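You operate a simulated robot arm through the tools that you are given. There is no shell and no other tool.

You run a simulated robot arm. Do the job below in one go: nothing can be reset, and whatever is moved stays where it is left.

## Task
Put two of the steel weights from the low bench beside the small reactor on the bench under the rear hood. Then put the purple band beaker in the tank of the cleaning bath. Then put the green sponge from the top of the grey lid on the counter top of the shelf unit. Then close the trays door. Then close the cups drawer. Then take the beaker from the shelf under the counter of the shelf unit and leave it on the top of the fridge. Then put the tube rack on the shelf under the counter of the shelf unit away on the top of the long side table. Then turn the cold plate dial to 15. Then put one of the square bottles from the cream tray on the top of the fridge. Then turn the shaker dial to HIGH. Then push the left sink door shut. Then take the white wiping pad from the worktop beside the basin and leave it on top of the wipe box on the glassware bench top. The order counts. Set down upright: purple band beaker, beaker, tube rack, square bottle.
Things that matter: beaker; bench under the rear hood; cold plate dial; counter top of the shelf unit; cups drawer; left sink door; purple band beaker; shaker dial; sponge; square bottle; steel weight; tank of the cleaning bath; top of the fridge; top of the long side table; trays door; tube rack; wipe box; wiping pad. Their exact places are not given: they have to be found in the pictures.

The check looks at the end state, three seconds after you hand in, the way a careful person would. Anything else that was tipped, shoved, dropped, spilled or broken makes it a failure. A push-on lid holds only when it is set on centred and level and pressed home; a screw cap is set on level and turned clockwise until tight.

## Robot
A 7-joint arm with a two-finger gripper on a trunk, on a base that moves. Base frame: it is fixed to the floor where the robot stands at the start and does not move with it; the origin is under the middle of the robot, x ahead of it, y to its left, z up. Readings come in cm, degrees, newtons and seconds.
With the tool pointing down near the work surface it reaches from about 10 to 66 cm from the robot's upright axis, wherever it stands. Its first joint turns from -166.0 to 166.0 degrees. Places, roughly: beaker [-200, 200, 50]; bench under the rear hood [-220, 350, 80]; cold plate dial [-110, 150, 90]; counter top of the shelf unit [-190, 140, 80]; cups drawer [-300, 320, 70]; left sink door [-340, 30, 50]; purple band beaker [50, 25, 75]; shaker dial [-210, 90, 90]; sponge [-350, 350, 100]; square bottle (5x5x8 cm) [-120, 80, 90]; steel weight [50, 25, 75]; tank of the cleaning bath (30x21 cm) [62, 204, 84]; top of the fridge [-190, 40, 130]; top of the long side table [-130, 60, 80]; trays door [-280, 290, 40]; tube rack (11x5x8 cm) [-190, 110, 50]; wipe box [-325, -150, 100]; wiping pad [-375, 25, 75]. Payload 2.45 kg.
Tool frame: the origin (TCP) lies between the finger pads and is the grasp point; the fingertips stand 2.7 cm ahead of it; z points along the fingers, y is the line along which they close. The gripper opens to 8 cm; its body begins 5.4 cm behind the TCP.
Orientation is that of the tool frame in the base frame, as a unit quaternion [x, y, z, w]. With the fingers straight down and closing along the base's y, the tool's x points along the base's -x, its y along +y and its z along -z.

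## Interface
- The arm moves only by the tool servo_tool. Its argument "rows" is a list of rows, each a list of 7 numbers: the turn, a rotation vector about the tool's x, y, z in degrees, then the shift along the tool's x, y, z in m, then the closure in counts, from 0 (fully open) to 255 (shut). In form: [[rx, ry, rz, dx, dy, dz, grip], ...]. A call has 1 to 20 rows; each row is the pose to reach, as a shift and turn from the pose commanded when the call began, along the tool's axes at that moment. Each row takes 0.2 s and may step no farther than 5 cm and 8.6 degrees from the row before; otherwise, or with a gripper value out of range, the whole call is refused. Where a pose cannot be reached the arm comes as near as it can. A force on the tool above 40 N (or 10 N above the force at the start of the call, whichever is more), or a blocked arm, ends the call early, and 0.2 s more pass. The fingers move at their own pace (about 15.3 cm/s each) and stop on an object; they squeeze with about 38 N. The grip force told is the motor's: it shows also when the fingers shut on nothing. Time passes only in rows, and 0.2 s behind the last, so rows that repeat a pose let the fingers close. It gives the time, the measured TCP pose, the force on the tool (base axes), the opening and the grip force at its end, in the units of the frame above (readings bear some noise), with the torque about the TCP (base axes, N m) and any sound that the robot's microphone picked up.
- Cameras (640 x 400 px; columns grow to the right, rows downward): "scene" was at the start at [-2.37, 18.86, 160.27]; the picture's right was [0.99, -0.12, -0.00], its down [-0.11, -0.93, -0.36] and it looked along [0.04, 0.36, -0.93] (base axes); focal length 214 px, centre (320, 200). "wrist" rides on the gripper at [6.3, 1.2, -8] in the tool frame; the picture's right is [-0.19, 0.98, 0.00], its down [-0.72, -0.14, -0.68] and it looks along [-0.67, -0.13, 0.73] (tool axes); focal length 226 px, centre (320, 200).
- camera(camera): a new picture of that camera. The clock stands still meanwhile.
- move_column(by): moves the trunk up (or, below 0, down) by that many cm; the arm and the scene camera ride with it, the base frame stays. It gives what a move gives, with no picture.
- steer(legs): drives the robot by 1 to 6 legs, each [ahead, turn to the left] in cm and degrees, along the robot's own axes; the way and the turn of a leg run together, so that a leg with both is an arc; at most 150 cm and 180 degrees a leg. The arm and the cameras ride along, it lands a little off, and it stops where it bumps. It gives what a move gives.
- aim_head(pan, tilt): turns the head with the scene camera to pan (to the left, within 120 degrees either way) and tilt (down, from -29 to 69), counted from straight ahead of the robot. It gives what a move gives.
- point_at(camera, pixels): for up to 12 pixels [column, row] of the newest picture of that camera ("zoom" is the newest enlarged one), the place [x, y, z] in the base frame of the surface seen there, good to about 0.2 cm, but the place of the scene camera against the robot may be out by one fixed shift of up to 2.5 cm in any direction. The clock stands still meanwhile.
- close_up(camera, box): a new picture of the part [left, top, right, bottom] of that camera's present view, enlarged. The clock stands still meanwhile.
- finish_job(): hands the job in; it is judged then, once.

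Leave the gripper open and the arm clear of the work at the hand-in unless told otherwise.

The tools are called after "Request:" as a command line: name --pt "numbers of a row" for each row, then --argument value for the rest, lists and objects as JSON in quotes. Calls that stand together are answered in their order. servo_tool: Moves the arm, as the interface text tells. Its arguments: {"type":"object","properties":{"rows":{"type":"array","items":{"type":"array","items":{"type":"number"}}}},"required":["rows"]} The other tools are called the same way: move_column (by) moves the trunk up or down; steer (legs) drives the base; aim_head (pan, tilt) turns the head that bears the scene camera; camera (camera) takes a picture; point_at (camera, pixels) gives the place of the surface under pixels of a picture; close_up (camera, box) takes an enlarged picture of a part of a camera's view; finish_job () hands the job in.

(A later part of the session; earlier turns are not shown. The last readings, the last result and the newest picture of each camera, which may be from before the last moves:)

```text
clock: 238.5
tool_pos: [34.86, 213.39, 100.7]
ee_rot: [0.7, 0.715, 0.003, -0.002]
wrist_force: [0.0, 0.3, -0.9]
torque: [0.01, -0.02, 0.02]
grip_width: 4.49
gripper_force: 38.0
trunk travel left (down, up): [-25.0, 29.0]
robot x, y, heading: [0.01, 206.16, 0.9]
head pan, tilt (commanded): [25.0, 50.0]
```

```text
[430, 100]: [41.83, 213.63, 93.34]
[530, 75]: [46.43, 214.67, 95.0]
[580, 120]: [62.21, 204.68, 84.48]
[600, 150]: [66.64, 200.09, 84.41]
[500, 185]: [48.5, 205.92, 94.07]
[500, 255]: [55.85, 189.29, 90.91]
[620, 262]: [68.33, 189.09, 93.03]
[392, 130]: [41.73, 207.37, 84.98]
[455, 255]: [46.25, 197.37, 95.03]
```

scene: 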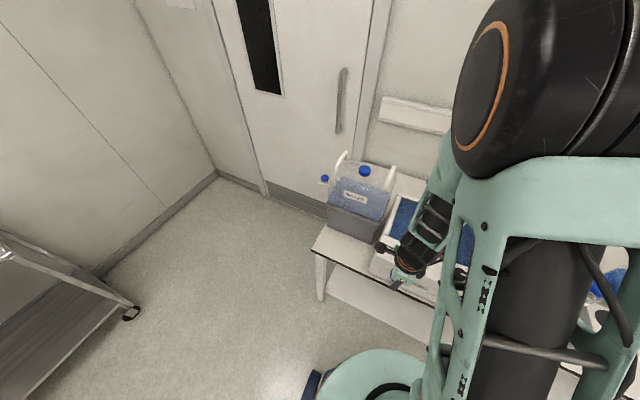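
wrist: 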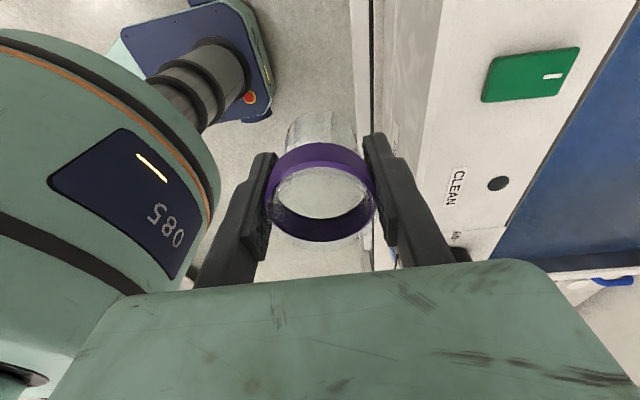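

The tank floor reads z≈84.4. I raise the beaker, carry it over the tank to about (60, 205), and check with the camera.

Request:
servo_tool --pt "0 0 0 0 0 -0.02 255" --pt "0 0 0 0 0 -0.035 255" --pt "0 0 0 -0.01 0.02 -0.035 255" --pt "0 0 0 -0.02 0.045 -0.035 255" --pt "0 0 0 -0.03 0.075 -0.035 255" --pt "0 0 0 -0.045 0.105 -0.035 255" --pt "0 0 0 -0.06 0.135 -0.035 255" --pt "0 0 0 -0.07 0.165 -0.035 255" --pt "0 0 0 -0.08 0.195 -0.035 255" --pt "0 0 0 -0.088 0.225 -0.035 255" --pt "0 0 0 -0.088 0.2485 -0.035 255"

Request:
camera --camera "wrist"

```text
clock: 240.9
tool_pos: [59.84, 205.08, 103.79]
ee_rot: [0.699, 0.715, 0.001, -0.003]
wrist_force: [0.4, 0.4, -0.3]
torque: [0.04, 0.01, -0.01]
grip_width: 4.47
gripper_force: 37.6
trunk travel left (down, up): [-25.0, 29.0]
robot x, y, heading: [0.18, 205.72, 1.5]
head pan, tilt (commanded): [25.0, 50.0]
```

```text
taken
```

wrist: 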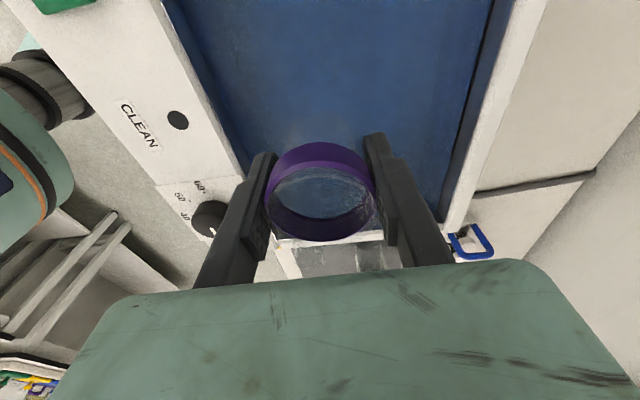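

The beaker is above the tank. I lower it slowly into the tank to just above the floor.

Request:
servo_tool --pt "0 0 0 0 0 0.02 255" --pt "0 0 0 0 0 0.04 255" --pt "0 0 0 0 0 0.06 255" --pt "0 0 0 0 0 0.08 255" --pt "0 0 0 0 0 0.1 255" --pt "0 0 0 0 0 0.115 255" --pt "0 0 0 0 0 0.13 255" --pt "0 0 0 0 0 0.14 255" --pt "0 0 0 0 0 0.147 255" --pt "0 0 0 0 0 0.151 255"

Request:
camera --camera "wrist"

```text
clock: 243.1
tool_pos: [59.77, 205.24, 88.85]
ee_rot: [0.7, 0.714, 0.001, -0.002]
wrist_force: [-0.2, 0.6, -0.9]
torque: [0.01, -0.01, 0.01]
grip_width: 4.48
gripper_force: 38.3
trunk travel left (down, up): [-25.0, 29.0]
robot x, y, heading: [-0.39, 205.94, 1.1]
head pan, tilt (commanded): [25.0, 50.0]
```

```text
taken
```

wrist: 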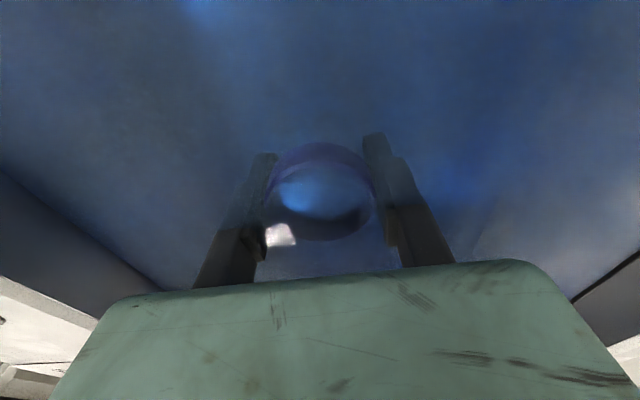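

It's in the water, about 4 mm above the floor. I lower gently until it touches.

Request:
servo_tool --pt "0 0 0 0 0 0.0015 255" --pt "0 0 0 0 0 0.003 255" --pt "0 0 0 0 0 0.004 255" --pt "0 0 0 0 0 0.0045 255"

```text
clock: 244.1
tool_pos: [59.82, 205.38, 88.65]
ee_rot: [0.7, 0.714, 0.001, -0.002]
wrist_force: [0.2, -1.6, 1.5]
torque: [0.0, -0.02, -0.02]
grip_width: 4.5
gripper_force: 38.3
trunk travel left (down, up): [-25.0, 29.0]
robot x, y, heading: [0.08, 206.08, 1.5]
head pan, tilt (commanded): [25.0, 50.0]
```

Slight upward force: it touches the floor. I open gently and rise straight up.

Request:
servo_tool --pt "0 0 0 0 0 0 110" --pt "0 0 0 0 0 0 80" --pt "0 0 0 0 0 0 60" --pt "0 0 0 0 0 0 60" --pt "0 0 0 0 0 -0.015 60" --pt "0 0 0 0 0 -0.035 60" --pt "0 0 0 0 0 -0.06 60" --pt "0 0 0 0 0 -0.09 60" --pt "0 0 0 0 0 -0.13 60" --pt "0 0 0 0 0 -0.16 60"

Request:
camera --camera "wrist"

```text
clock: 246.3
tool_pos: [59.65, 205.31, 104.51]
ee_rot: [0.699, 0.715, 0.001, -0.003]
wrist_force: [0.7, -1.1, -0.1]
torque: [0.02, -0.01, -0.02]
grip_width: 6.14
gripper_force: 0.1
trunk travel left (down, up): [-25.0, 29.0]
robot x, y, heading: [-0.33, 206.2, 1.2]
head pan, tilt (commanded): [25.0, 50.0]
```

```text
taken
```

wrist: 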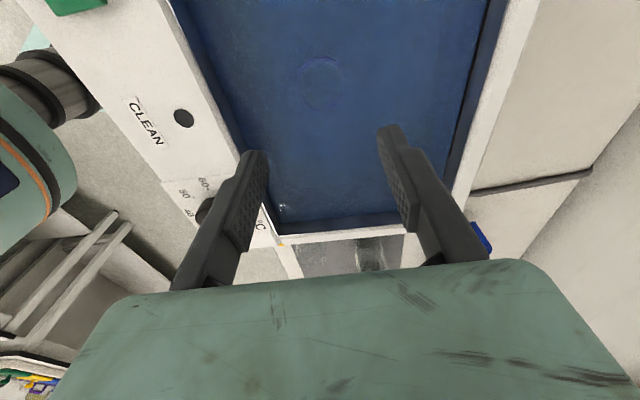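

Request:
close_up --camera "wrist" --box '[260, 30, 400, 130]'

Request:
servo_tool --pt "0 0 0 0 -0.04 0 60" --pt "0 0 0 0 -0.08 0 60" --pt "0 0 0 0 -0.12 0 60" --pt "0 0 0 0 -0.16 0 60" --pt "0 0 0 0 -0.2 0 60" --pt "0 0 0 0 -0.24 0 60"

```text
4.00 times, centred on (330, 80) of wrist
```

zoom: 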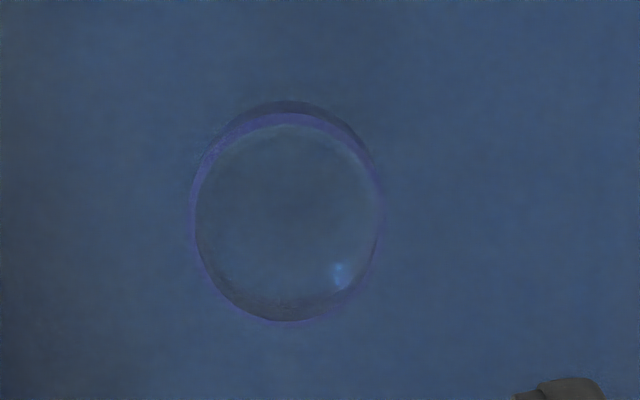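

```text
clock: 247.7
tool_pos: [35.73, 204.55, 104.46]
ee_rot: [0.699, 0.715, 0.002, -0.002]
wrist_force: [-0.3, -0.2, 0.0]
torque: [0.01, -0.02, 0.0]
grip_width: 6.12
gripper_force: 0.1
trunk travel left (down, up): [-25.0, 29.0]
robot x, y, heading: [0.05, 205.39, 1.1]
head pan, tilt (commanded): [25.0, 50.0]
```

The beaker stands upright in the tank. Next the green sponge on the grey lid at the rear bench. I drive back out and round toward the rear area.

Request:
steer --legs '[[-40, 0], [0, 89], [55, 0], [0, 90], [140, 0]]'

Request:
aim_head --pan -40 --tilt 45

Request:
camera --camera "scene"

Request:
aim_head --pan 40 --tilt 40

Request:
camera --camera "scene"

```text
clock: 267.3
tool_pos: [-217.48, 265.51, 104.58]
ee_rot: [-0.698, 0.716, -0.001, -0.003]
wrist_force: [0.0, 1.4, 0.6]
torque: [0.01, -0.02, 0.01]
grip_width: 6.1
gripper_force: 0.0
trunk travel left (down, up): [-25.0, 29.0]
robot x, y, heading: [-181.77, 262.08, 178.7]
head pan, tilt (commanded): [25.0, 50.0]
```

```text
clock: 268.7
tool_pos: [-217.39, 265.51, 104.53]
ee_rot: [-0.698, 0.716, -0.002, -0.003]
wrist_force: [0.0, -0.5, 0.7]
torque: [-0.02, -0.02, -0.01]
grip_width: 6.13
gripper_force: 0.0
trunk travel left (down, up): [-25.0, 29.0]
robot x, y, heading: [-181.33, 262.33, 178.4]
head pan, tilt (commanded): [-40.0, 45.0]
```

```text
taken
```

scene: 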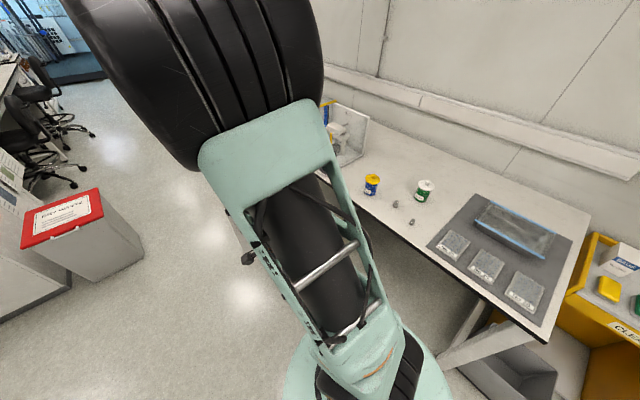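

```text
clock: 270.2
tool_pos: [-217.5, 265.48, 104.55]
ee_rot: [-0.698, 0.716, -0.001, -0.002]
wrist_force: [-0.5, 0.7, -0.6]
torque: [-0.03, -0.03, 0.0]
grip_width: 6.09
gripper_force: 0.0
trunk travel left (down, up): [-25.0, 29.0]
robot x, y, heading: [-181.86, 261.96, 178.6]
head pan, tilt (commanded): [40.0, 40.0]
```

```text
taken
```

scene: 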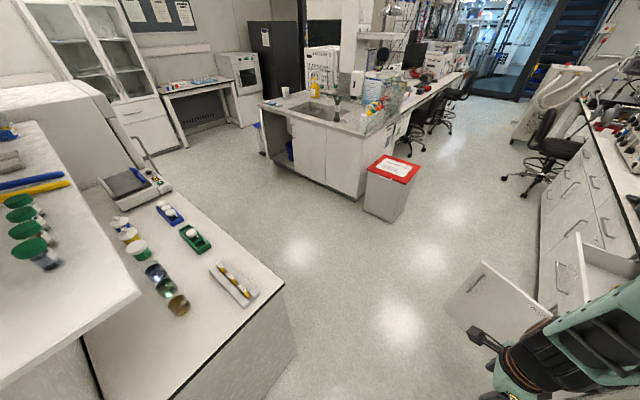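

Request:
point_at --camera "scene" --pixels '[[482, 264], [447, 306], [545, 318], [577, 235], [365, 210], [400, 220], [283, 285], [205, 395], [410, 320], [560, 312], [360, 200], [150, 295]]'

Request:
close_up --camera "scene" --box '[0, 100, 300, 400]'

```text
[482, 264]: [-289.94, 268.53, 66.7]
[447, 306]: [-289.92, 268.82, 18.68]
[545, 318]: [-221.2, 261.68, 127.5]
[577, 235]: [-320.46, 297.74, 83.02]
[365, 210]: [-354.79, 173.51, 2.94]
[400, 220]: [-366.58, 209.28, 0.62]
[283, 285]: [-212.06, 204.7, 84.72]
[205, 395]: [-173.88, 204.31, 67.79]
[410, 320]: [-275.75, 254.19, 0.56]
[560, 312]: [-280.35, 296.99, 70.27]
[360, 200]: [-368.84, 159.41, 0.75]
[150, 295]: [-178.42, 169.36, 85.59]
```

```text
1.33 times, centred on (150, 250) of scene
```

zoom: 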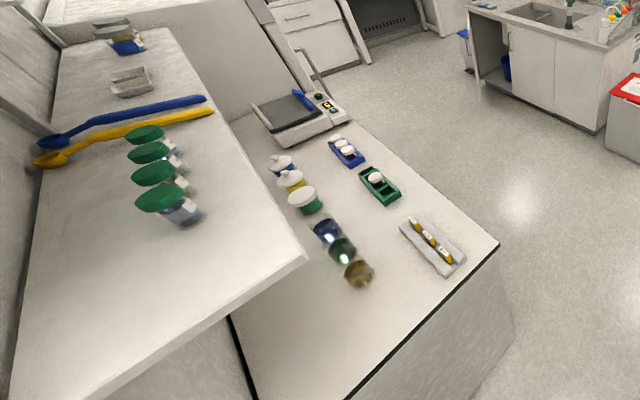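

The trays door's free edge is at (-290, 268.6); the drawer front at y≈297 left to x≈-320. I go around them: first to about (-310, 222).

Request:
steer --legs '[[0, 18.9], [134, 0], [0, -69]]'

Request:
aim_head --pan -20 --tilt 45

Request:
camera --camera "scene"

Request:
aim_head --pan 30 --tilt 50

Request:
camera --camera "scene"

```text
clock: 281.0
tool_pos: [-330.83, 252.24, 104.47]
ee_rot: [-0.336, 0.942, -0.001, -0.003]
wrist_force: [0.0, -0.4, 1.0]
torque: [0.01, -0.03, 0.01]
grip_width: 6.14
gripper_force: 0.1
trunk travel left (down, up): [-25.0, 29.0]
robot x, y, heading: [-309.61, 223.17, 129.1]
head pan, tilt (commanded): [40.0, 40.0]
```

```text
clock: 282.3
tool_pos: [-330.75, 252.22, 104.62]
ee_rot: [-0.336, 0.942, -0.001, -0.002]
wrist_force: [0.3, -0.5, 0.7]
torque: [0.03, 0.02, -0.01]
grip_width: 6.11
gripper_force: 0.0
trunk travel left (down, up): [-25.0, 29.0]
robot x, y, heading: [-309.72, 223.13, 129.4]
head pan, tilt (commanded): [-20.0, 45.0]
```

```text
taken
```

scene: 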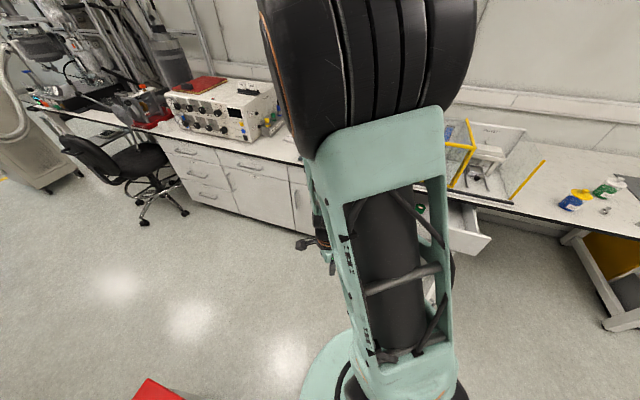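

```text
clock: 283.5
tool_pos: [-330.89, 252.36, 104.54]
ee_rot: [-0.337, 0.942, -0.001, -0.002]
wrist_force: [0.0, 0.4, -0.2]
torque: [-0.04, 0.02, 0.0]
grip_width: 6.12
gripper_force: 0.0
trunk travel left (down, up): [-25.0, 29.0]
robot x, y, heading: [-310.1, 223.69, 129.1]
head pan, tilt (commanded): [30.0, 50.0]
```

```text
taken
```

scene: 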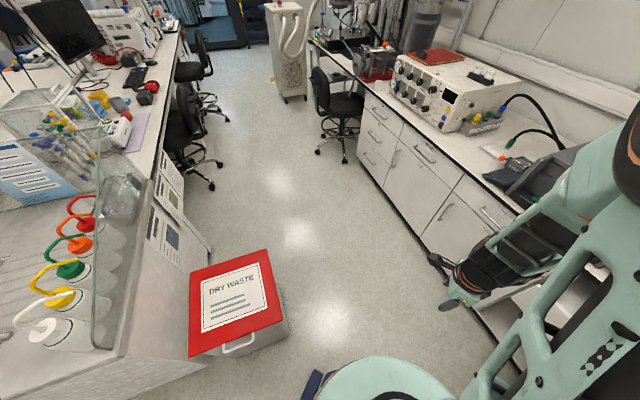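

Request:
point_at --camera "scene" --pixels '[[283, 322], [272, 252], [193, 355], [285, 350], [490, 370], [420, 245], [390, 355], [320, 375]]'

```text
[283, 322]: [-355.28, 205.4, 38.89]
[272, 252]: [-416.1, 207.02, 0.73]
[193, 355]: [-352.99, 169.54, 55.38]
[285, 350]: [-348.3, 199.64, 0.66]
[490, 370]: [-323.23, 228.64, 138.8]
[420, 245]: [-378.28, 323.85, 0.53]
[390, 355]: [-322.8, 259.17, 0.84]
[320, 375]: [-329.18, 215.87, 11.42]
```

The bin is clear of the route. I drive 73 cm ahead and turn to face the bench.

Request:
steer --legs '[[72, 0], [0, -38]]'

Request:
aim_head --pan 25 --tilt 40

Request:
camera --camera "scene"

Request:
camera --camera "wrist"

```text
clock: 289.2
tool_pos: [-353.3, 314.78, 104.55]
ee_rot: [-0.012, 1.0, 0.0, -0.003]
wrist_force: [-0.1, 0.3, 0.6]
torque: [-0.02, -0.01, -0.02]
grip_width: 6.13
gripper_force: 0.0
trunk travel left (down, up): [-25.0, 29.0]
robot x, y, heading: [-354.66, 278.54, 91.1]
head pan, tilt (commanded): [30.0, 50.0]
```

```text
clock: 289.9
tool_pos: [-353.29, 314.75, 104.53]
ee_rot: [-0.012, 1.0, 0.0, -0.003]
wrist_force: [-0.1, -0.3, -0.1]
torque: [0.02, -0.02, -0.02]
grip_width: 6.1
gripper_force: 0.0
trunk travel left (down, up): [-25.0, 29.0]
robot x, y, heading: [-354.61, 278.72, 91.4]
head pan, tilt (commanded): [25.0, 40.0]
```

```text
taken
```

scene: 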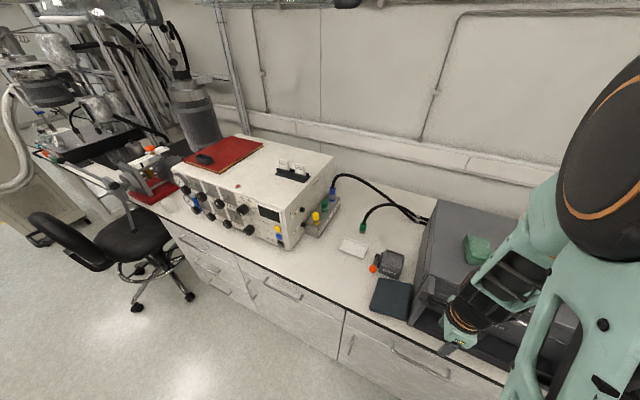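

```text
taken
```

wrist: 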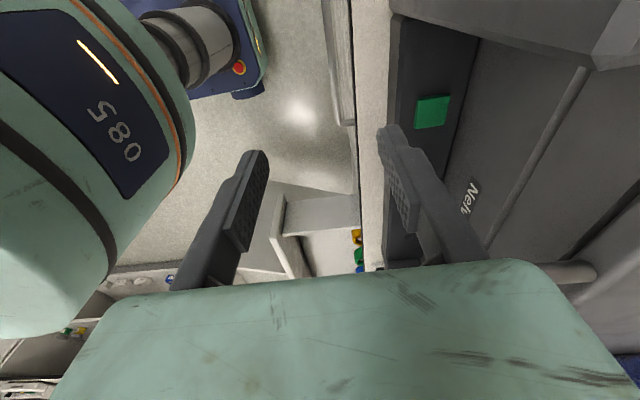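

The sponge on the lid shows at scene (477,250). I raise the trunk by 15 cm so the arm is well above the lid, then measure.

Request:
move_column --by 16

Request:
camera --camera "wrist"

Request:
camera --camera "scene"

```text
clock: 291.8
tool_pos: [-353.31, 314.78, 120.53]
ee_rot: [-0.012, 1.0, -0.001, -0.003]
wrist_force: [0.0, -0.7, 0.7]
torque: [-0.02, -0.03, 0.01]
grip_width: 6.11
gripper_force: 0.1
trunk travel left (down, up): [-41.0, 13.0]
robot x, y, heading: [-355.0, 278.86, 90.9]
head pan, tilt (commanded): [25.0, 40.0]
```

```text
taken
```

wrist: 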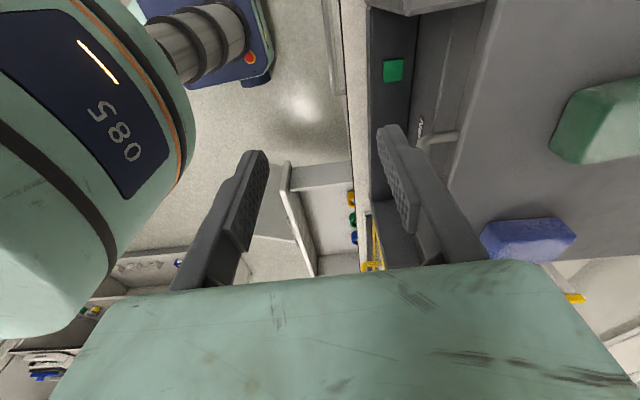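

```text
taken
```

scene: 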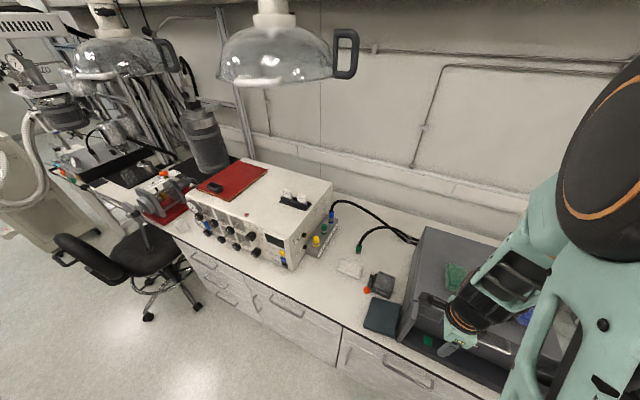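

Request:
point_at --camera "scene" --pixels '[[225, 75], [330, 72], [270, 85], [345, 55], [275, 50], [455, 275], [447, 290], [465, 268], [410, 320], [425, 240]]'

Request:
point_at --camera "wrist" --pixels '[[570, 90], [620, 95], [565, 150], [600, 130], [530, 240], [490, 100], [470, 180], [393, 70], [560, 215], [625, 150]]'

```text
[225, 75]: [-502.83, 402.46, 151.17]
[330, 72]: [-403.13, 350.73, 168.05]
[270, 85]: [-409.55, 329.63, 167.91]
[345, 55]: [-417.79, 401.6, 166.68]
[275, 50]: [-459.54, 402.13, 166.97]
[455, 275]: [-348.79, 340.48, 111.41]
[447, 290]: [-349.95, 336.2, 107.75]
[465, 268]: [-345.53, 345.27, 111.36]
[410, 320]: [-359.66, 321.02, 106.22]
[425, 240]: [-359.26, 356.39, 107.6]
```

```text
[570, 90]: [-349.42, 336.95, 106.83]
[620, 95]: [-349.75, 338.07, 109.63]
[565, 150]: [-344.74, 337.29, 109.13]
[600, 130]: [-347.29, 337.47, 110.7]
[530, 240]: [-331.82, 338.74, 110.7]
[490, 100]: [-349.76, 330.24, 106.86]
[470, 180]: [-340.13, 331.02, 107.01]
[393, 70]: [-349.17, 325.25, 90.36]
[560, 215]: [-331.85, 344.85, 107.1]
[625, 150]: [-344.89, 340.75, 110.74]
```

The lid is at z≈106.9 and the sponge's top at 110.7. I move above the sponge to see its outline.

Request:
servo_tool --pt "0 0 0 -0.005 0.04 -0.01 0" --pt "0 0 0 -0.01 0.08 -0.02 0" --pt "0 0 0 -0.02 0.12 -0.02 0" --pt "0 0 0 -0.03 0.16 -0.02 0" --pt "0 0 0 -0.04 0.2 -0.02 0" --pt "0 0 0 -0.05 0.24 -0.02 0"

Request:
camera --camera "wrist"

Request:
camera --camera "scene"

```text
clock: 293.2
tool_pos: [-348.91, 339.03, 122.49]
ee_rot: [-0.012, 1.0, -0.001, -0.003]
wrist_force: [-0.1, 0.4, -0.5]
torque: [0.01, 0.02, 0.0]
grip_width: 7.99
gripper_force: 0.1
trunk travel left (down, up): [-41.0, 13.0]
robot x, y, heading: [-354.77, 278.31, 91.0]
head pan, tilt (commanded): [25.0, 40.0]
```

```text
taken
```

wrist: 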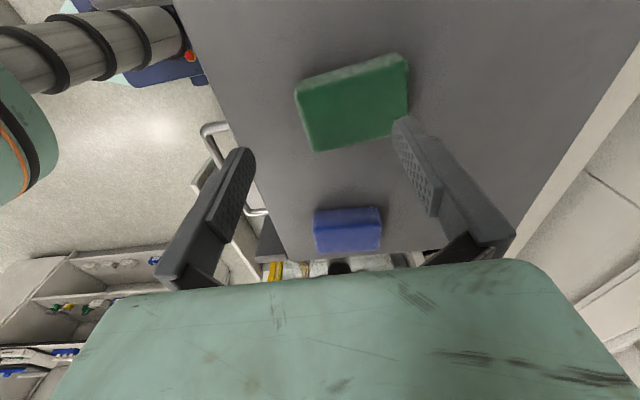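

```text
taken
```

scene: 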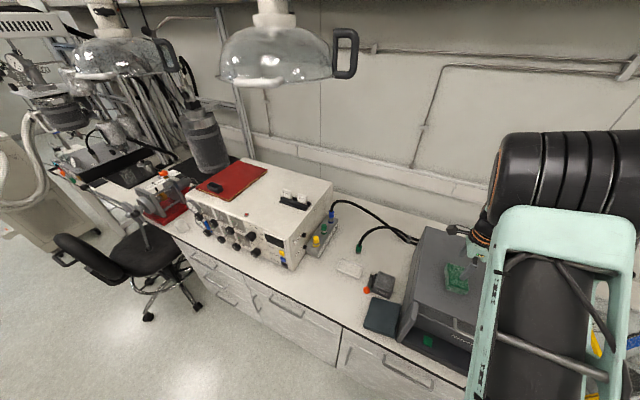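

Request:
point_at --camera "wrist" --pixels '[[298, 92], [400, 60], [408, 105], [320, 145], [295, 85], [403, 55], [355, 105], [316, 150], [350, 230]]'

Request:
close_up --camera "wrist" --box '[270, 40, 430, 160]'

```text
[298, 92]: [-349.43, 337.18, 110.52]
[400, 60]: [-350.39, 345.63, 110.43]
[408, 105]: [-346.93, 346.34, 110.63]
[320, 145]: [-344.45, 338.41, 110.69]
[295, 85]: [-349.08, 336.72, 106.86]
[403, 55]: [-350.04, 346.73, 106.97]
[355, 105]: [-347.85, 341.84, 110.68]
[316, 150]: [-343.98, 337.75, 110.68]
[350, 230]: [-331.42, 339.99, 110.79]
```

```text
3.33 times, centred on (350, 100) of wrist
```

zoom: 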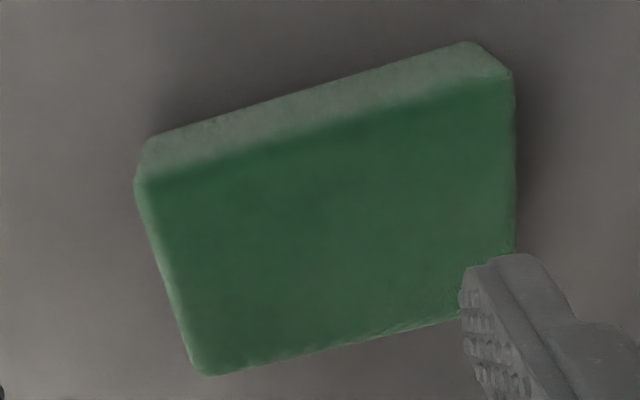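

The green sponge is 9×5.7×3.8 cm, centred (-347.2, 341.9), its long side along y. I turn the gripper by -95° to close across its short side.

Request:
servo_tool --pt "0 0 -8 0 0 0 0" --pt "0 0 -16 0 0 0 0" --pt "0 0 -24 0 0 0 0" --pt "0 0 -32 0 0 0 0" --pt "0 0 -40 0 0 0 0" --pt "0 0 -48 0 0 0 0" --pt "0 0 -56 0 0 0 0" --pt "0 0 -64 0 0 0 0" --pt "0 0 -72 0 0 0 0" --pt "0 0 -80 0 0 0 0" --pt "0 0 -88 0 0 0 0" --pt "0 0 -95 0 0 0 0"

Request:
camera --camera "wrist"

```text
clock: 295.8
tool_pos: [-348.95, 338.91, 122.52]
ee_rot: [0.746, -0.666, -0.002, 0.002]
wrist_force: [0.3, -0.1, -0.3]
torque: [0.0, -0.01, 0.02]
grip_width: 8.0
gripper_force: 0.0
trunk travel left (down, up): [-41.0, 13.0]
robot x, y, heading: [-354.53, 278.63, 91.3]
head pan, tilt (commanded): [25.0, 40.0]
```

```text
taken
```

wrist: 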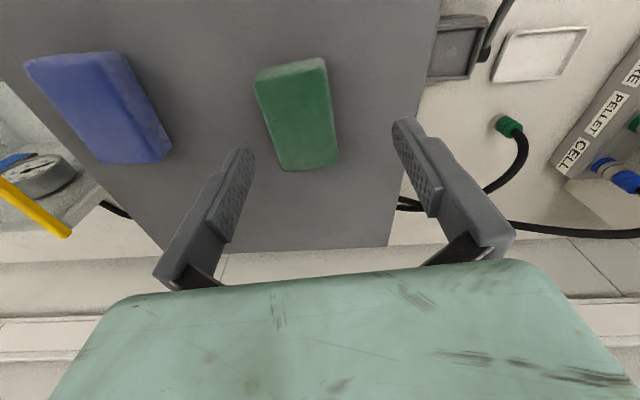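

The view is aligned. I move over its centre and lower half way, then check.

Request:
servo_tool --pt "0 0 0 -0.007 -0.01 0.02 0" --pt "0 0 0 -0.0139 -0.0192 0.05 0" --pt "0 0 0 -0.0139 -0.0192 0.07 0"

Request:
camera --camera "wrist"

```text
clock: 296.6
tool_pos: [-347.21, 340.61, 115.64]
ee_rot: [0.746, -0.665, -0.002, 0.002]
wrist_force: [-0.1, -0.7, -0.3]
torque: [0.0, -0.02, 0.03]
grip_width: 7.99
gripper_force: 0.0
trunk travel left (down, up): [-41.0, 13.0]
robot x, y, heading: [-354.75, 278.55, 91.4]
head pan, tilt (commanded): [25.0, 40.0]
```

```text
taken
```

wrist: 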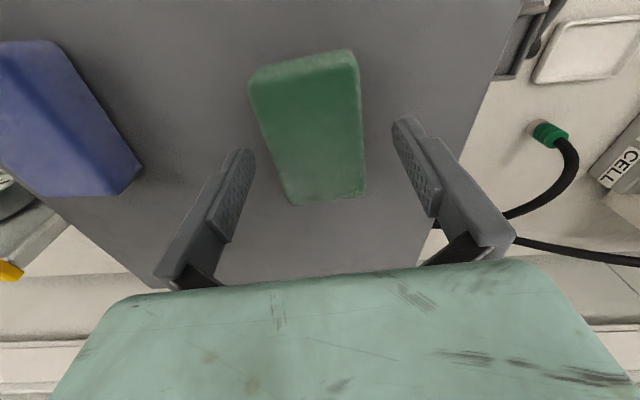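

Request:
point_at --camera "wrist" --pixels '[[257, 95], [357, 80], [285, 195], [362, 185], [310, 140]]'

```text
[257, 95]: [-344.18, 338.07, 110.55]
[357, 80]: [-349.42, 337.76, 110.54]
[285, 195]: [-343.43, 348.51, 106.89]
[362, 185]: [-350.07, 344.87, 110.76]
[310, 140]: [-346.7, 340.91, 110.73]
```

Aligned. I lower to z≈110.0, close on it and lift slowly.

Request:
servo_tool --pt "0 0 0 0 0 0.025 0" --pt "0 0 0 0 0 0.045 0" --pt "0 0 0 0 0 0.056 0" --pt "0 0 0 0 0 0.056 120" --pt "0 0 0 0 0 0.056 255" --pt "0 0 0 0 0 0.056 255" --pt "0 0 0 0 0 0.056 255"

Request:
servo_tool --pt "0 0 0 0 0 -0.005 255" --pt "0 0 0 0 0 -0.01 255" --pt "0 0 0 0 0 -0.02 255" --pt "0 0 0 0 0 -0.035 255" --pt "0 0 0 0 0 -0.055 255" --pt "0 0 0 0 0 -0.075 255"

Request:
camera --camera "wrist"

```text
clock: 297.5
tool_pos: [-347.0, 340.67, 110.33]
ee_rot: [0.745, -0.667, -0.002, -0.002]
wrist_force: [2.4, -3.7, 13.7]
torque: [-0.26, 0.03, 0.06]
grip_width: 6.07
gripper_force: 38.1
trunk travel left (down, up): [-41.0, 13.0]
robot x, y, heading: [-354.42, 279.02, 91.3]
head pan, tilt (commanded): [25.0, 40.0]
stopped in row 4: the force on the tool passed its limit at 46 N (the readings are from after the stop); the commanded pose is now the measured one
```

```text
clock: 298.9
tool_pos: [-347.07, 340.57, 117.6]
ee_rot: [0.745, -0.667, -0.003, -0.001]
wrist_force: [0.6, -0.4, -0.8]
torque: [-0.04, -0.01, -0.03]
grip_width: 6.08
gripper_force: 38.3
trunk travel left (down, up): [-41.0, 13.0]
robot x, y, heading: [-354.91, 278.59, 91.6]
head pan, tilt (commanded): [25.0, 40.0]
```

```text
taken
```

wrist: 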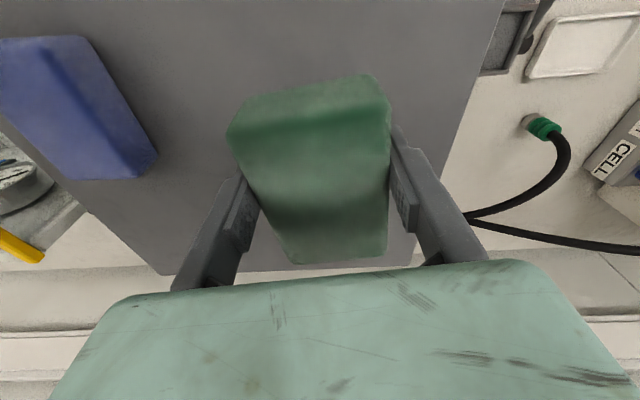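

The sponge is held (6.1 cm). I retract the arm, then drive back out and over to the shelf unit's front.

Request:
servo_tool --pt "0 0 0 0.03 0 -0.01 255" --pt "0 0 0 0.06 0 -0.02 255" --pt "0 0 0 0.09 0 -0.02 255" --pt "0 0 0 0.12 0 -0.02 255" --pt "0 0 0 0.15 0 -0.02 255" --pt "0 0 0 0.18 0 -0.02 255" --pt "0 0 0 0.21 0 -0.02 255" --pt "0 0 0 0.24 0 -0.02 255"

Request:
camera --camera "wrist"

```text
clock: 300.7
tool_pos: [-344.17, 316.72, 119.49]
ee_rot: [0.745, -0.667, -0.001, -0.001]
wrist_force: [0.5, -0.1, -0.4]
torque: [0.0, 0.0, 0.02]
grip_width: 6.05
gripper_force: 38.6
trunk travel left (down, up): [-41.0, 13.0]
robot x, y, heading: [-354.79, 278.65, 91.5]
head pan, tilt (commanded): [25.0, 40.0]
```

```text
taken
```

wrist: 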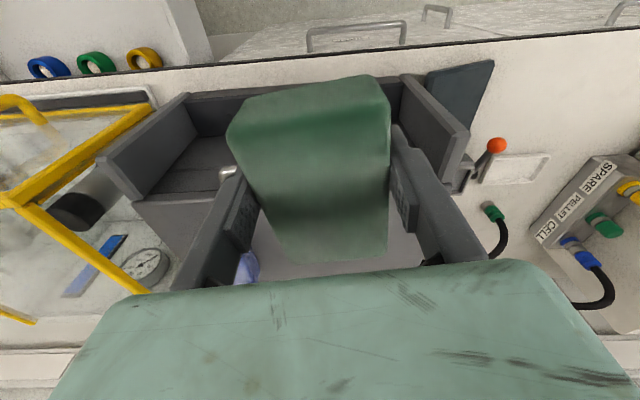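

Request:
steer --legs '[[0, 37], [-72, 0], [0, -159], [58, 0], [0, 31]]'

Request:
aim_head --pan 25 --tilt 40

Request:
camera --camera "scene"

Request:
aim_head --pan -35 --tilt 40

Request:
camera --camera "scene"

```text
clock: 310.0
tool_pos: [-276.95, 245.18, 119.53]
ee_rot: [-0.469, 0.883, 0.004, 0.001]
wrist_force: [0.9, -1.2, -1.3]
torque: [0.04, 0.03, 0.03]
grip_width: 6.05
gripper_force: 38.9
trunk travel left (down, up): [-41.0, 13.0]
robot x, y, heading: [-309.53, 223.48, 62.0]
head pan, tilt (commanded): [25.0, 40.0]
stopped in leg 3: the robot was blocked; the commanded pose is now the measured one
```

```text
clock: 310.6
tool_pos: [-277.24, 245.74, 119.52]
ee_rot: [-0.472, 0.882, 0.002, 0.001]
wrist_force: [-1.1, 0.6, -0.2]
torque: [-0.02, 0.0, 0.01]
grip_width: 6.07
gripper_force: 37.6
trunk travel left (down, up): [-41.0, 13.0]
robot x, y, heading: [-310.02, 223.21, 62.2]
head pan, tilt (commanded): [25.0, 40.0]
```

```text
taken
```

scene: 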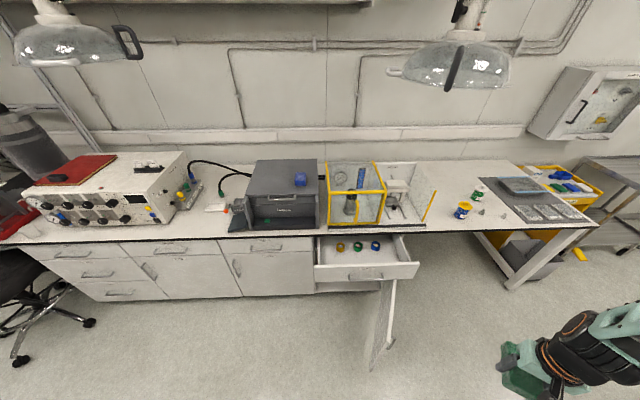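

```text
clock: 311.9
tool_pos: [-277.2, 245.63, 119.52]
ee_rot: [-0.472, 0.882, 0.001, 0.001]
wrist_force: [-0.7, -0.7, 0.0]
torque: [-0.01, 0.02, 0.03]
grip_width: 6.11
gripper_force: 38.4
trunk travel left (down, up): [-41.0, 13.0]
robot x, y, heading: [-309.91, 223.06, 62.4]
head pan, tilt (commanded): [-35.0, 40.0]
```

```text
taken
```

scene: 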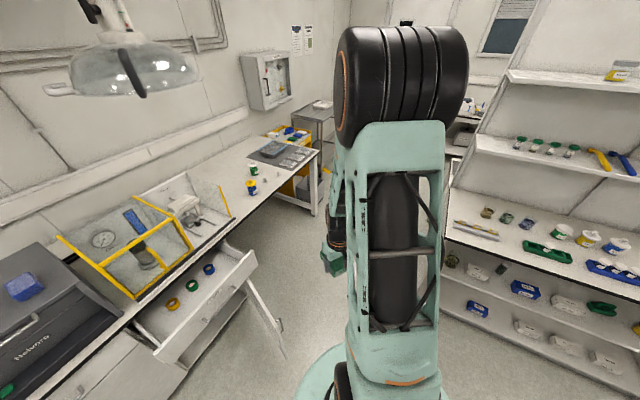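

The turn was blocked at heading 62°. I look for what touches: measure the door edge, and look behind left and right.

Request:
point_at --camera "scene" --pixels '[[284, 352], [252, 278], [243, 290], [280, 358], [330, 350], [445, 380], [455, 250]]'

Request:
aim_head --pan 115 --tilt 60

Request:
camera --camera "scene"

Request:
aim_head --pan -115 --tilt 60

Request:
camera --camera "scene"

```text
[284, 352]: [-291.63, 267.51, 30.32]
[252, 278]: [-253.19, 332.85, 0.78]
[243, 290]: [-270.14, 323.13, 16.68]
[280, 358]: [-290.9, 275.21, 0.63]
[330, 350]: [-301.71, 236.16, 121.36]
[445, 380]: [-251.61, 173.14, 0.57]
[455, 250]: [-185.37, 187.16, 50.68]
```

```text
clock: 314.3
tool_pos: [-277.17, 245.49, 119.5]
ee_rot: [-0.472, 0.882, 0.002, 0.001]
wrist_force: [0.0, -0.5, -0.2]
torque: [0.0, 0.03, -0.03]
grip_width: 6.09
gripper_force: 37.6
trunk travel left (down, up): [-41.0, 13.0]
robot x, y, heading: [-309.87, 223.39, 62.3]
head pan, tilt (commanded): [115.0, 60.0]
```

```text
taken
```

scene: 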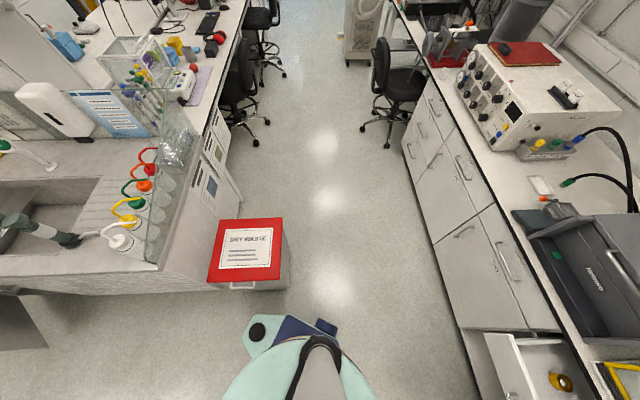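

```text
clock: 317.5
tool_pos: [-277.15, 245.57, 119.47]
ee_rot: [-0.472, 0.882, 0.001, 0.001]
wrist_force: [-1.3, -0.6, -0.6]
torque: [0.02, 0.04, 0.0]
grip_width: 6.06
gripper_force: 37.6
trunk travel left (down, up): [-41.0, 13.0]
robot x, y, heading: [-310.26, 223.32, 62.3]
head pan, tilt (commanded): [-115.0, 60.0]
```

```text
taken
```

scene: 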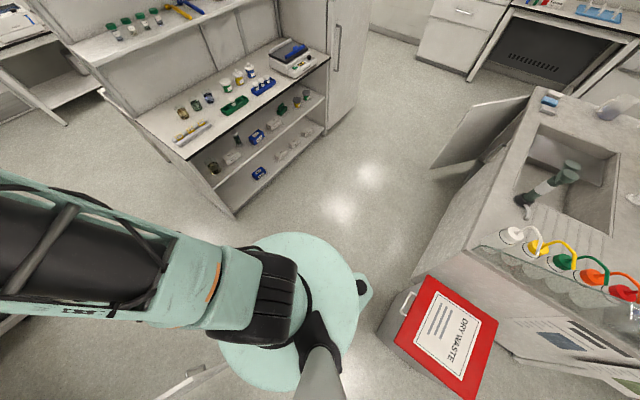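

Request:
point_at --camera "scene" --pixels '[[432, 277], [380, 345], [465, 392], [497, 320], [362, 290], [392, 322], [435, 150], [500, 95], [430, 165], [350, 230], [330, 130], [234, 218]]'

Request:
close_up --camera "scene" --box '[310, 250, 510, 400]'

```text
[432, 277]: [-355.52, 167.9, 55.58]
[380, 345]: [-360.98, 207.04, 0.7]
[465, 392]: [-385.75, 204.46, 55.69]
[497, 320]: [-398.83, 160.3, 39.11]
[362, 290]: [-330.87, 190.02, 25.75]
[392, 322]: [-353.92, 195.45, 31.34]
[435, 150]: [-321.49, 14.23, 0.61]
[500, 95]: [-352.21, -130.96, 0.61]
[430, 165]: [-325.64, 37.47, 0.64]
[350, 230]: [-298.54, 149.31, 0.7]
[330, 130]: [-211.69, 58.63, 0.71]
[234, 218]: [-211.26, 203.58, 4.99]
```

```text
2.67 times, centred on (410, 325) of scene
```

zoom: 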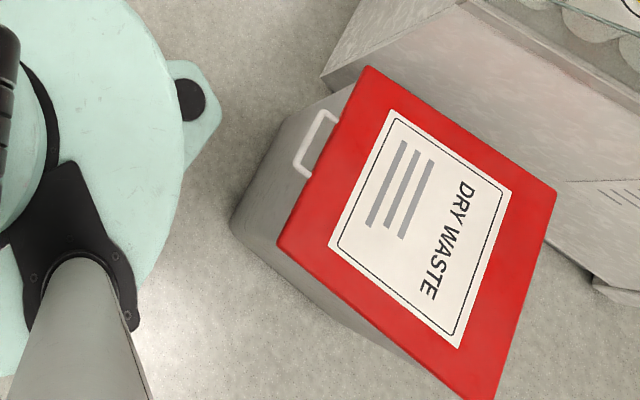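

Request:
point_at --camera "scene" --pixels '[[300, 238], [330, 250], [345, 275], [240, 375], [228, 360], [270, 385], [190, 378], [165, 395], [215, 365], [368, 285], [357, 300], [210, 398]]'

Request:
aim_head --pan -60 --tilt 68

Request:
camera --camera "scene"

Request:
aim_head --pan 60 --tilt 68

Request:
camera --camera "scene"

```text
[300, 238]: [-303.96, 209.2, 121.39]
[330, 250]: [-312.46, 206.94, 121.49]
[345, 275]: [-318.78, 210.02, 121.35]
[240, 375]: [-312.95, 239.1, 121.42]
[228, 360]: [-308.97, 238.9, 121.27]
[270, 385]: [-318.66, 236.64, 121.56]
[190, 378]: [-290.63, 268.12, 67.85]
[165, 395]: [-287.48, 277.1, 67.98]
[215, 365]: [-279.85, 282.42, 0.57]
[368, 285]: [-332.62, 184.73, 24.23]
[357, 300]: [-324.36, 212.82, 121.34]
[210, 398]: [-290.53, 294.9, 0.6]
```

```text
clock: 318.8
tool_pos: [-277.32, 245.45, 119.56]
ee_rot: [-0.472, 0.882, 0.002, 0.001]
wrist_force: [-0.2, -0.3, -1.0]
torque: [-0.01, 0.0, 0.01]
grip_width: 6.07
gripper_force: 37.9
trunk travel left (down, up): [-41.0, 13.0]
robot x, y, heading: [-310.39, 222.94, 62.0]
head pan, tilt (commanded): [-60.0, 68.0]
```

```text
taken
```

scene: 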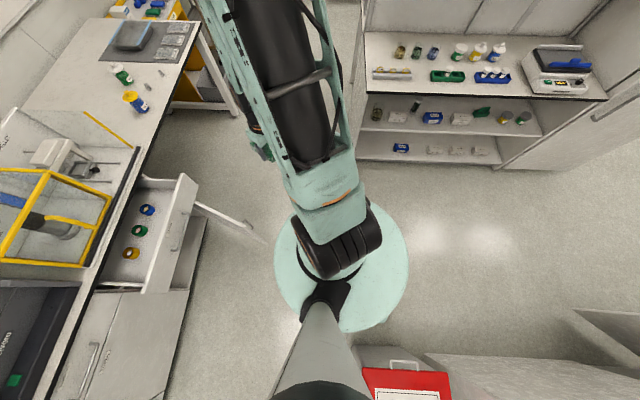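

```text
clock: 320.8
tool_pos: [-277.25, 245.65, 119.58]
ee_rot: [-0.472, 0.882, 0.002, 0.001]
wrist_force: [-0.1, 0.1, 0.2]
torque: [0.04, -0.02, 0.01]
grip_width: 6.06
gripper_force: 37.8
trunk travel left (down, up): [-41.0, 13.0]
robot x, y, heading: [-309.52, 223.22, 62.3]
head pan, tilt (commanded): [60.0, 68.0]
```

```text
taken
```

scene: 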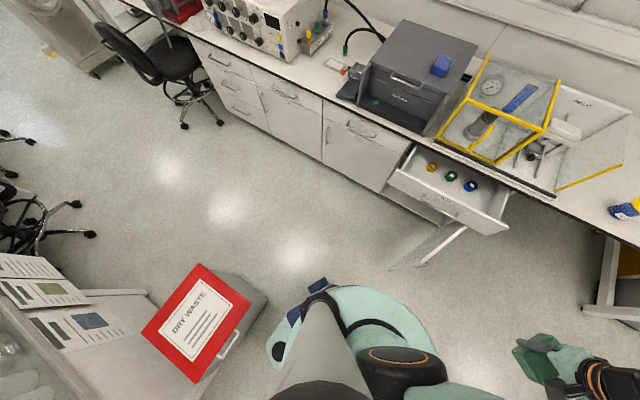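

Request:
point_at --camera "scene" --pixels '[[278, 350], [270, 345], [295, 315], [318, 283], [300, 290], [440, 262], [420, 265], [268, 298], [235, 335], [205, 380], [330, 285]]'

Request:
close_up --camera "scene" --box '[200, 230, 480, 400]'

```text
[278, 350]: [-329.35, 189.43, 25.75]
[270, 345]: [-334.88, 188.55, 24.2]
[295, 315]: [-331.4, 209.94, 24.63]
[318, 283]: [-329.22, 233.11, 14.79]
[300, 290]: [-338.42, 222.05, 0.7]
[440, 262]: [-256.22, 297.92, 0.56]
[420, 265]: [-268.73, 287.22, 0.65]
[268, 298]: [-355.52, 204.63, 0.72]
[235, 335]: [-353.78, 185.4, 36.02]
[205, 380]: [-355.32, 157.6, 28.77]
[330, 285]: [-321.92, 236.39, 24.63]
```

```text
2.29 times, centred on (340, 315) of scene
```

zoom: 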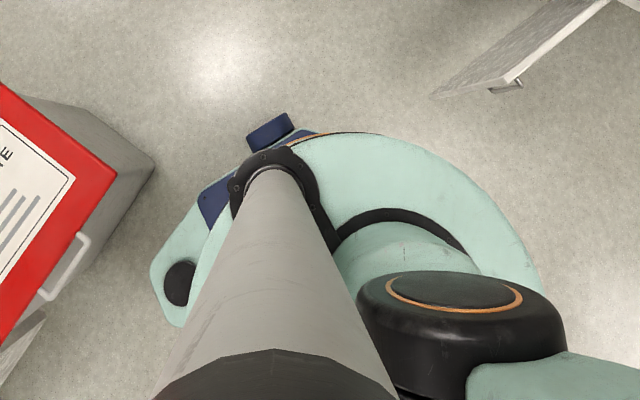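

Nothing visibly touches, but the base has a tail about 45 cm behind that would swing toward the red bin. I turn back the way I came, reverse further into the open floor, and turn there.

Request:
steer --legs '[[0, 66], [-42, 0]]'

Request:
aim_head --pan 60 --tilt 60

Request:
camera --camera "scene"

```text
clock: 326.3
tool_pos: [-290.78, 228.72, 119.54]
ee_rot: [0.875, -0.484, -0.001, 0.0]
wrist_force: [0.7, -0.5, 1.0]
torque: [-0.02, -0.02, 0.0]
grip_width: 6.06
gripper_force: 38.1
trunk travel left (down, up): [-41.0, 13.0]
robot x, y, heading: [-283.87, 189.72, 127.9]
head pan, tilt (commanded): [60.0, 68.0]
```

```text
clock: 327.0
tool_pos: [-290.83, 228.78, 119.6]
ee_rot: [0.875, -0.484, -0.002, -0.001]
wrist_force: [0.5, -1.1, -0.5]
torque: [0.0, 0.01, -0.02]
grip_width: 6.08
gripper_force: 37.9
trunk travel left (down, up): [-41.0, 13.0]
robot x, y, heading: [-283.67, 189.91, 128.1]
head pan, tilt (commanded): [60.0, 60.0]
```

```text
taken
```

scene: 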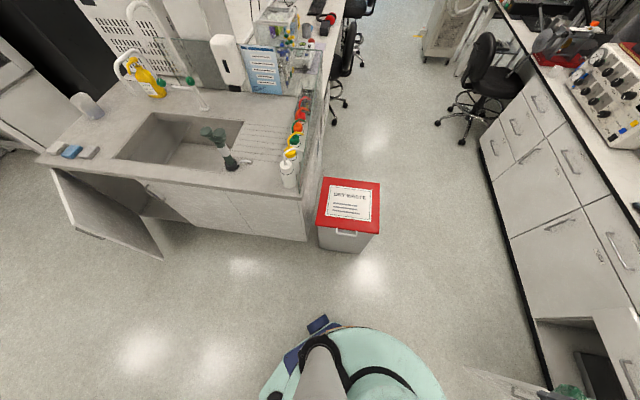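

Clear here. I turn right to face the shelf unit (heading 0).

Request:
steer --legs '[[0, -64], [0, -64]]'

Request:
aim_head --pan 25 --tilt 45

Request:
camera --camera "scene"

Request:
aim_head --pan -35 --tilt 40

Request:
camera --camera "scene"

```text
clock: 333.2
tool_pos: [-248.74, 171.29, 119.58]
ee_rot: [0.051, 0.999, 0.001, 0.001]
wrist_force: [-0.5, 0.2, -1.4]
torque: [-0.03, 0.0, -0.01]
grip_width: 6.04
gripper_force: 38.6
trunk travel left (down, up): [-41.0, 13.0]
robot x, y, heading: [-283.86, 190.21, -0.2]
head pan, tilt (commanded): [60.0, 60.0]
```

```text
clock: 334.2
tool_pos: [-248.83, 171.41, 119.58]
ee_rot: [0.051, 0.999, 0.001, 0.002]
wrist_force: [0.2, 0.0, -0.8]
torque: [0.0, -0.04, 0.0]
grip_width: 6.05
gripper_force: 37.6
trunk travel left (down, up): [-41.0, 13.0]
robot x, y, heading: [-283.45, 189.69, 0.1]
head pan, tilt (commanded): [25.0, 45.0]
```

```text
taken
```

scene: 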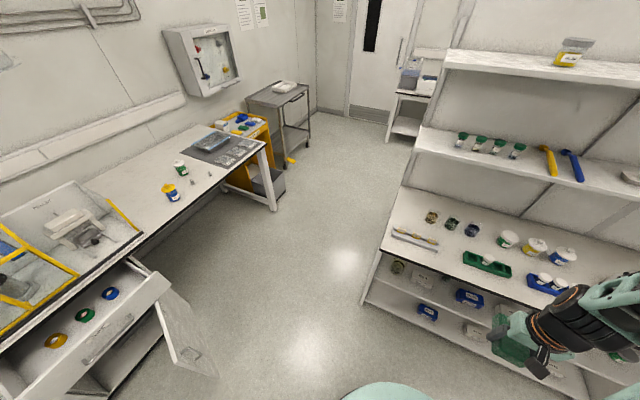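

```text
clock: 335.5
tool_pos: [-248.77, 171.43, 119.43]
ee_rot: [0.051, 0.999, 0.001, 0.001]
wrist_force: [-0.9, 0.3, 0.2]
torque: [0.02, -0.01, -0.04]
grip_width: 6.06
gripper_force: 38.4
trunk travel left (down, up): [-41.0, 13.0]
robot x, y, heading: [-283.35, 189.95, 0.4]
head pan, tilt (commanded): [-35.0, 40.0]
```

```text
taken
```

scene: 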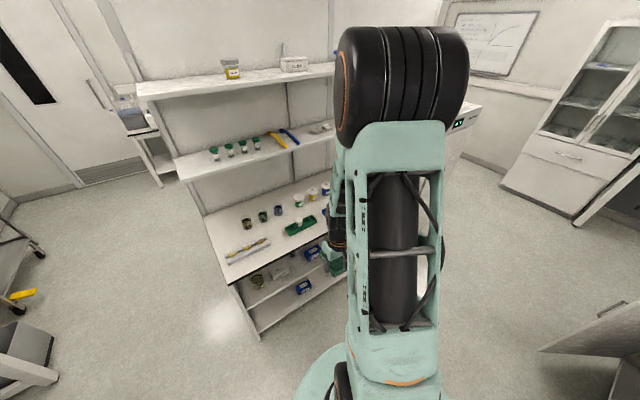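

Request:
aim_head --pan 5 --tilt 40

Request:
camera --camera "scene"

```text
clock: 336.6
tool_pos: [-248.69, 171.46, 119.47]
ee_rot: [0.051, 0.999, 0.002, 0.002]
wrist_force: [0.3, 0.7, -0.3]
torque: [-0.01, -0.02, 0.01]
grip_width: 6.02
gripper_force: 37.9
trunk travel left (down, up): [-41.0, 13.0]
robot x, y, heading: [-284.03, 190.06, 0.3]
head pan, tilt (commanded): [5.0, 40.0]
```

```text
taken
```

scene: 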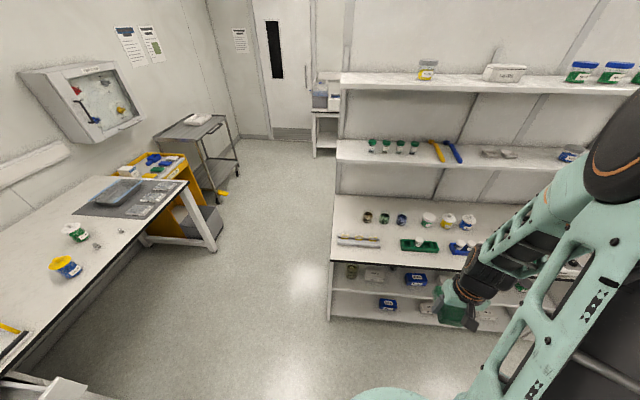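

Request:
close_up --camera "scene" --box '[320, 180, 500, 330]'

Request:
point_at --camera "scene" --pixels '[[340, 240], [378, 241], [402, 244], [438, 246], [368, 217], [400, 220], [420, 218], [445, 222], [355, 255], [332, 262], [352, 150], [340, 205]]'

```text
2.67 times, centred on (410, 255) of scene
```

zoom: 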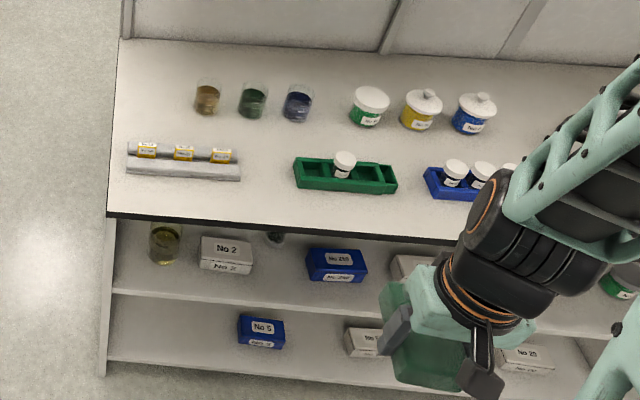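

```text
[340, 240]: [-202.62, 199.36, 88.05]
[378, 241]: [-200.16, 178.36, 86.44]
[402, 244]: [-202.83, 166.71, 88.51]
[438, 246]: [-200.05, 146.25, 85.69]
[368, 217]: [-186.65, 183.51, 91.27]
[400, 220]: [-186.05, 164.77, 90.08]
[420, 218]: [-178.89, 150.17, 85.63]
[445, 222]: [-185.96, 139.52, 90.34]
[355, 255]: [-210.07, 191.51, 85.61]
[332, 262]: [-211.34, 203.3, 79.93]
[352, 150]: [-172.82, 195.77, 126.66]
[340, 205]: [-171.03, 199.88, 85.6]
```

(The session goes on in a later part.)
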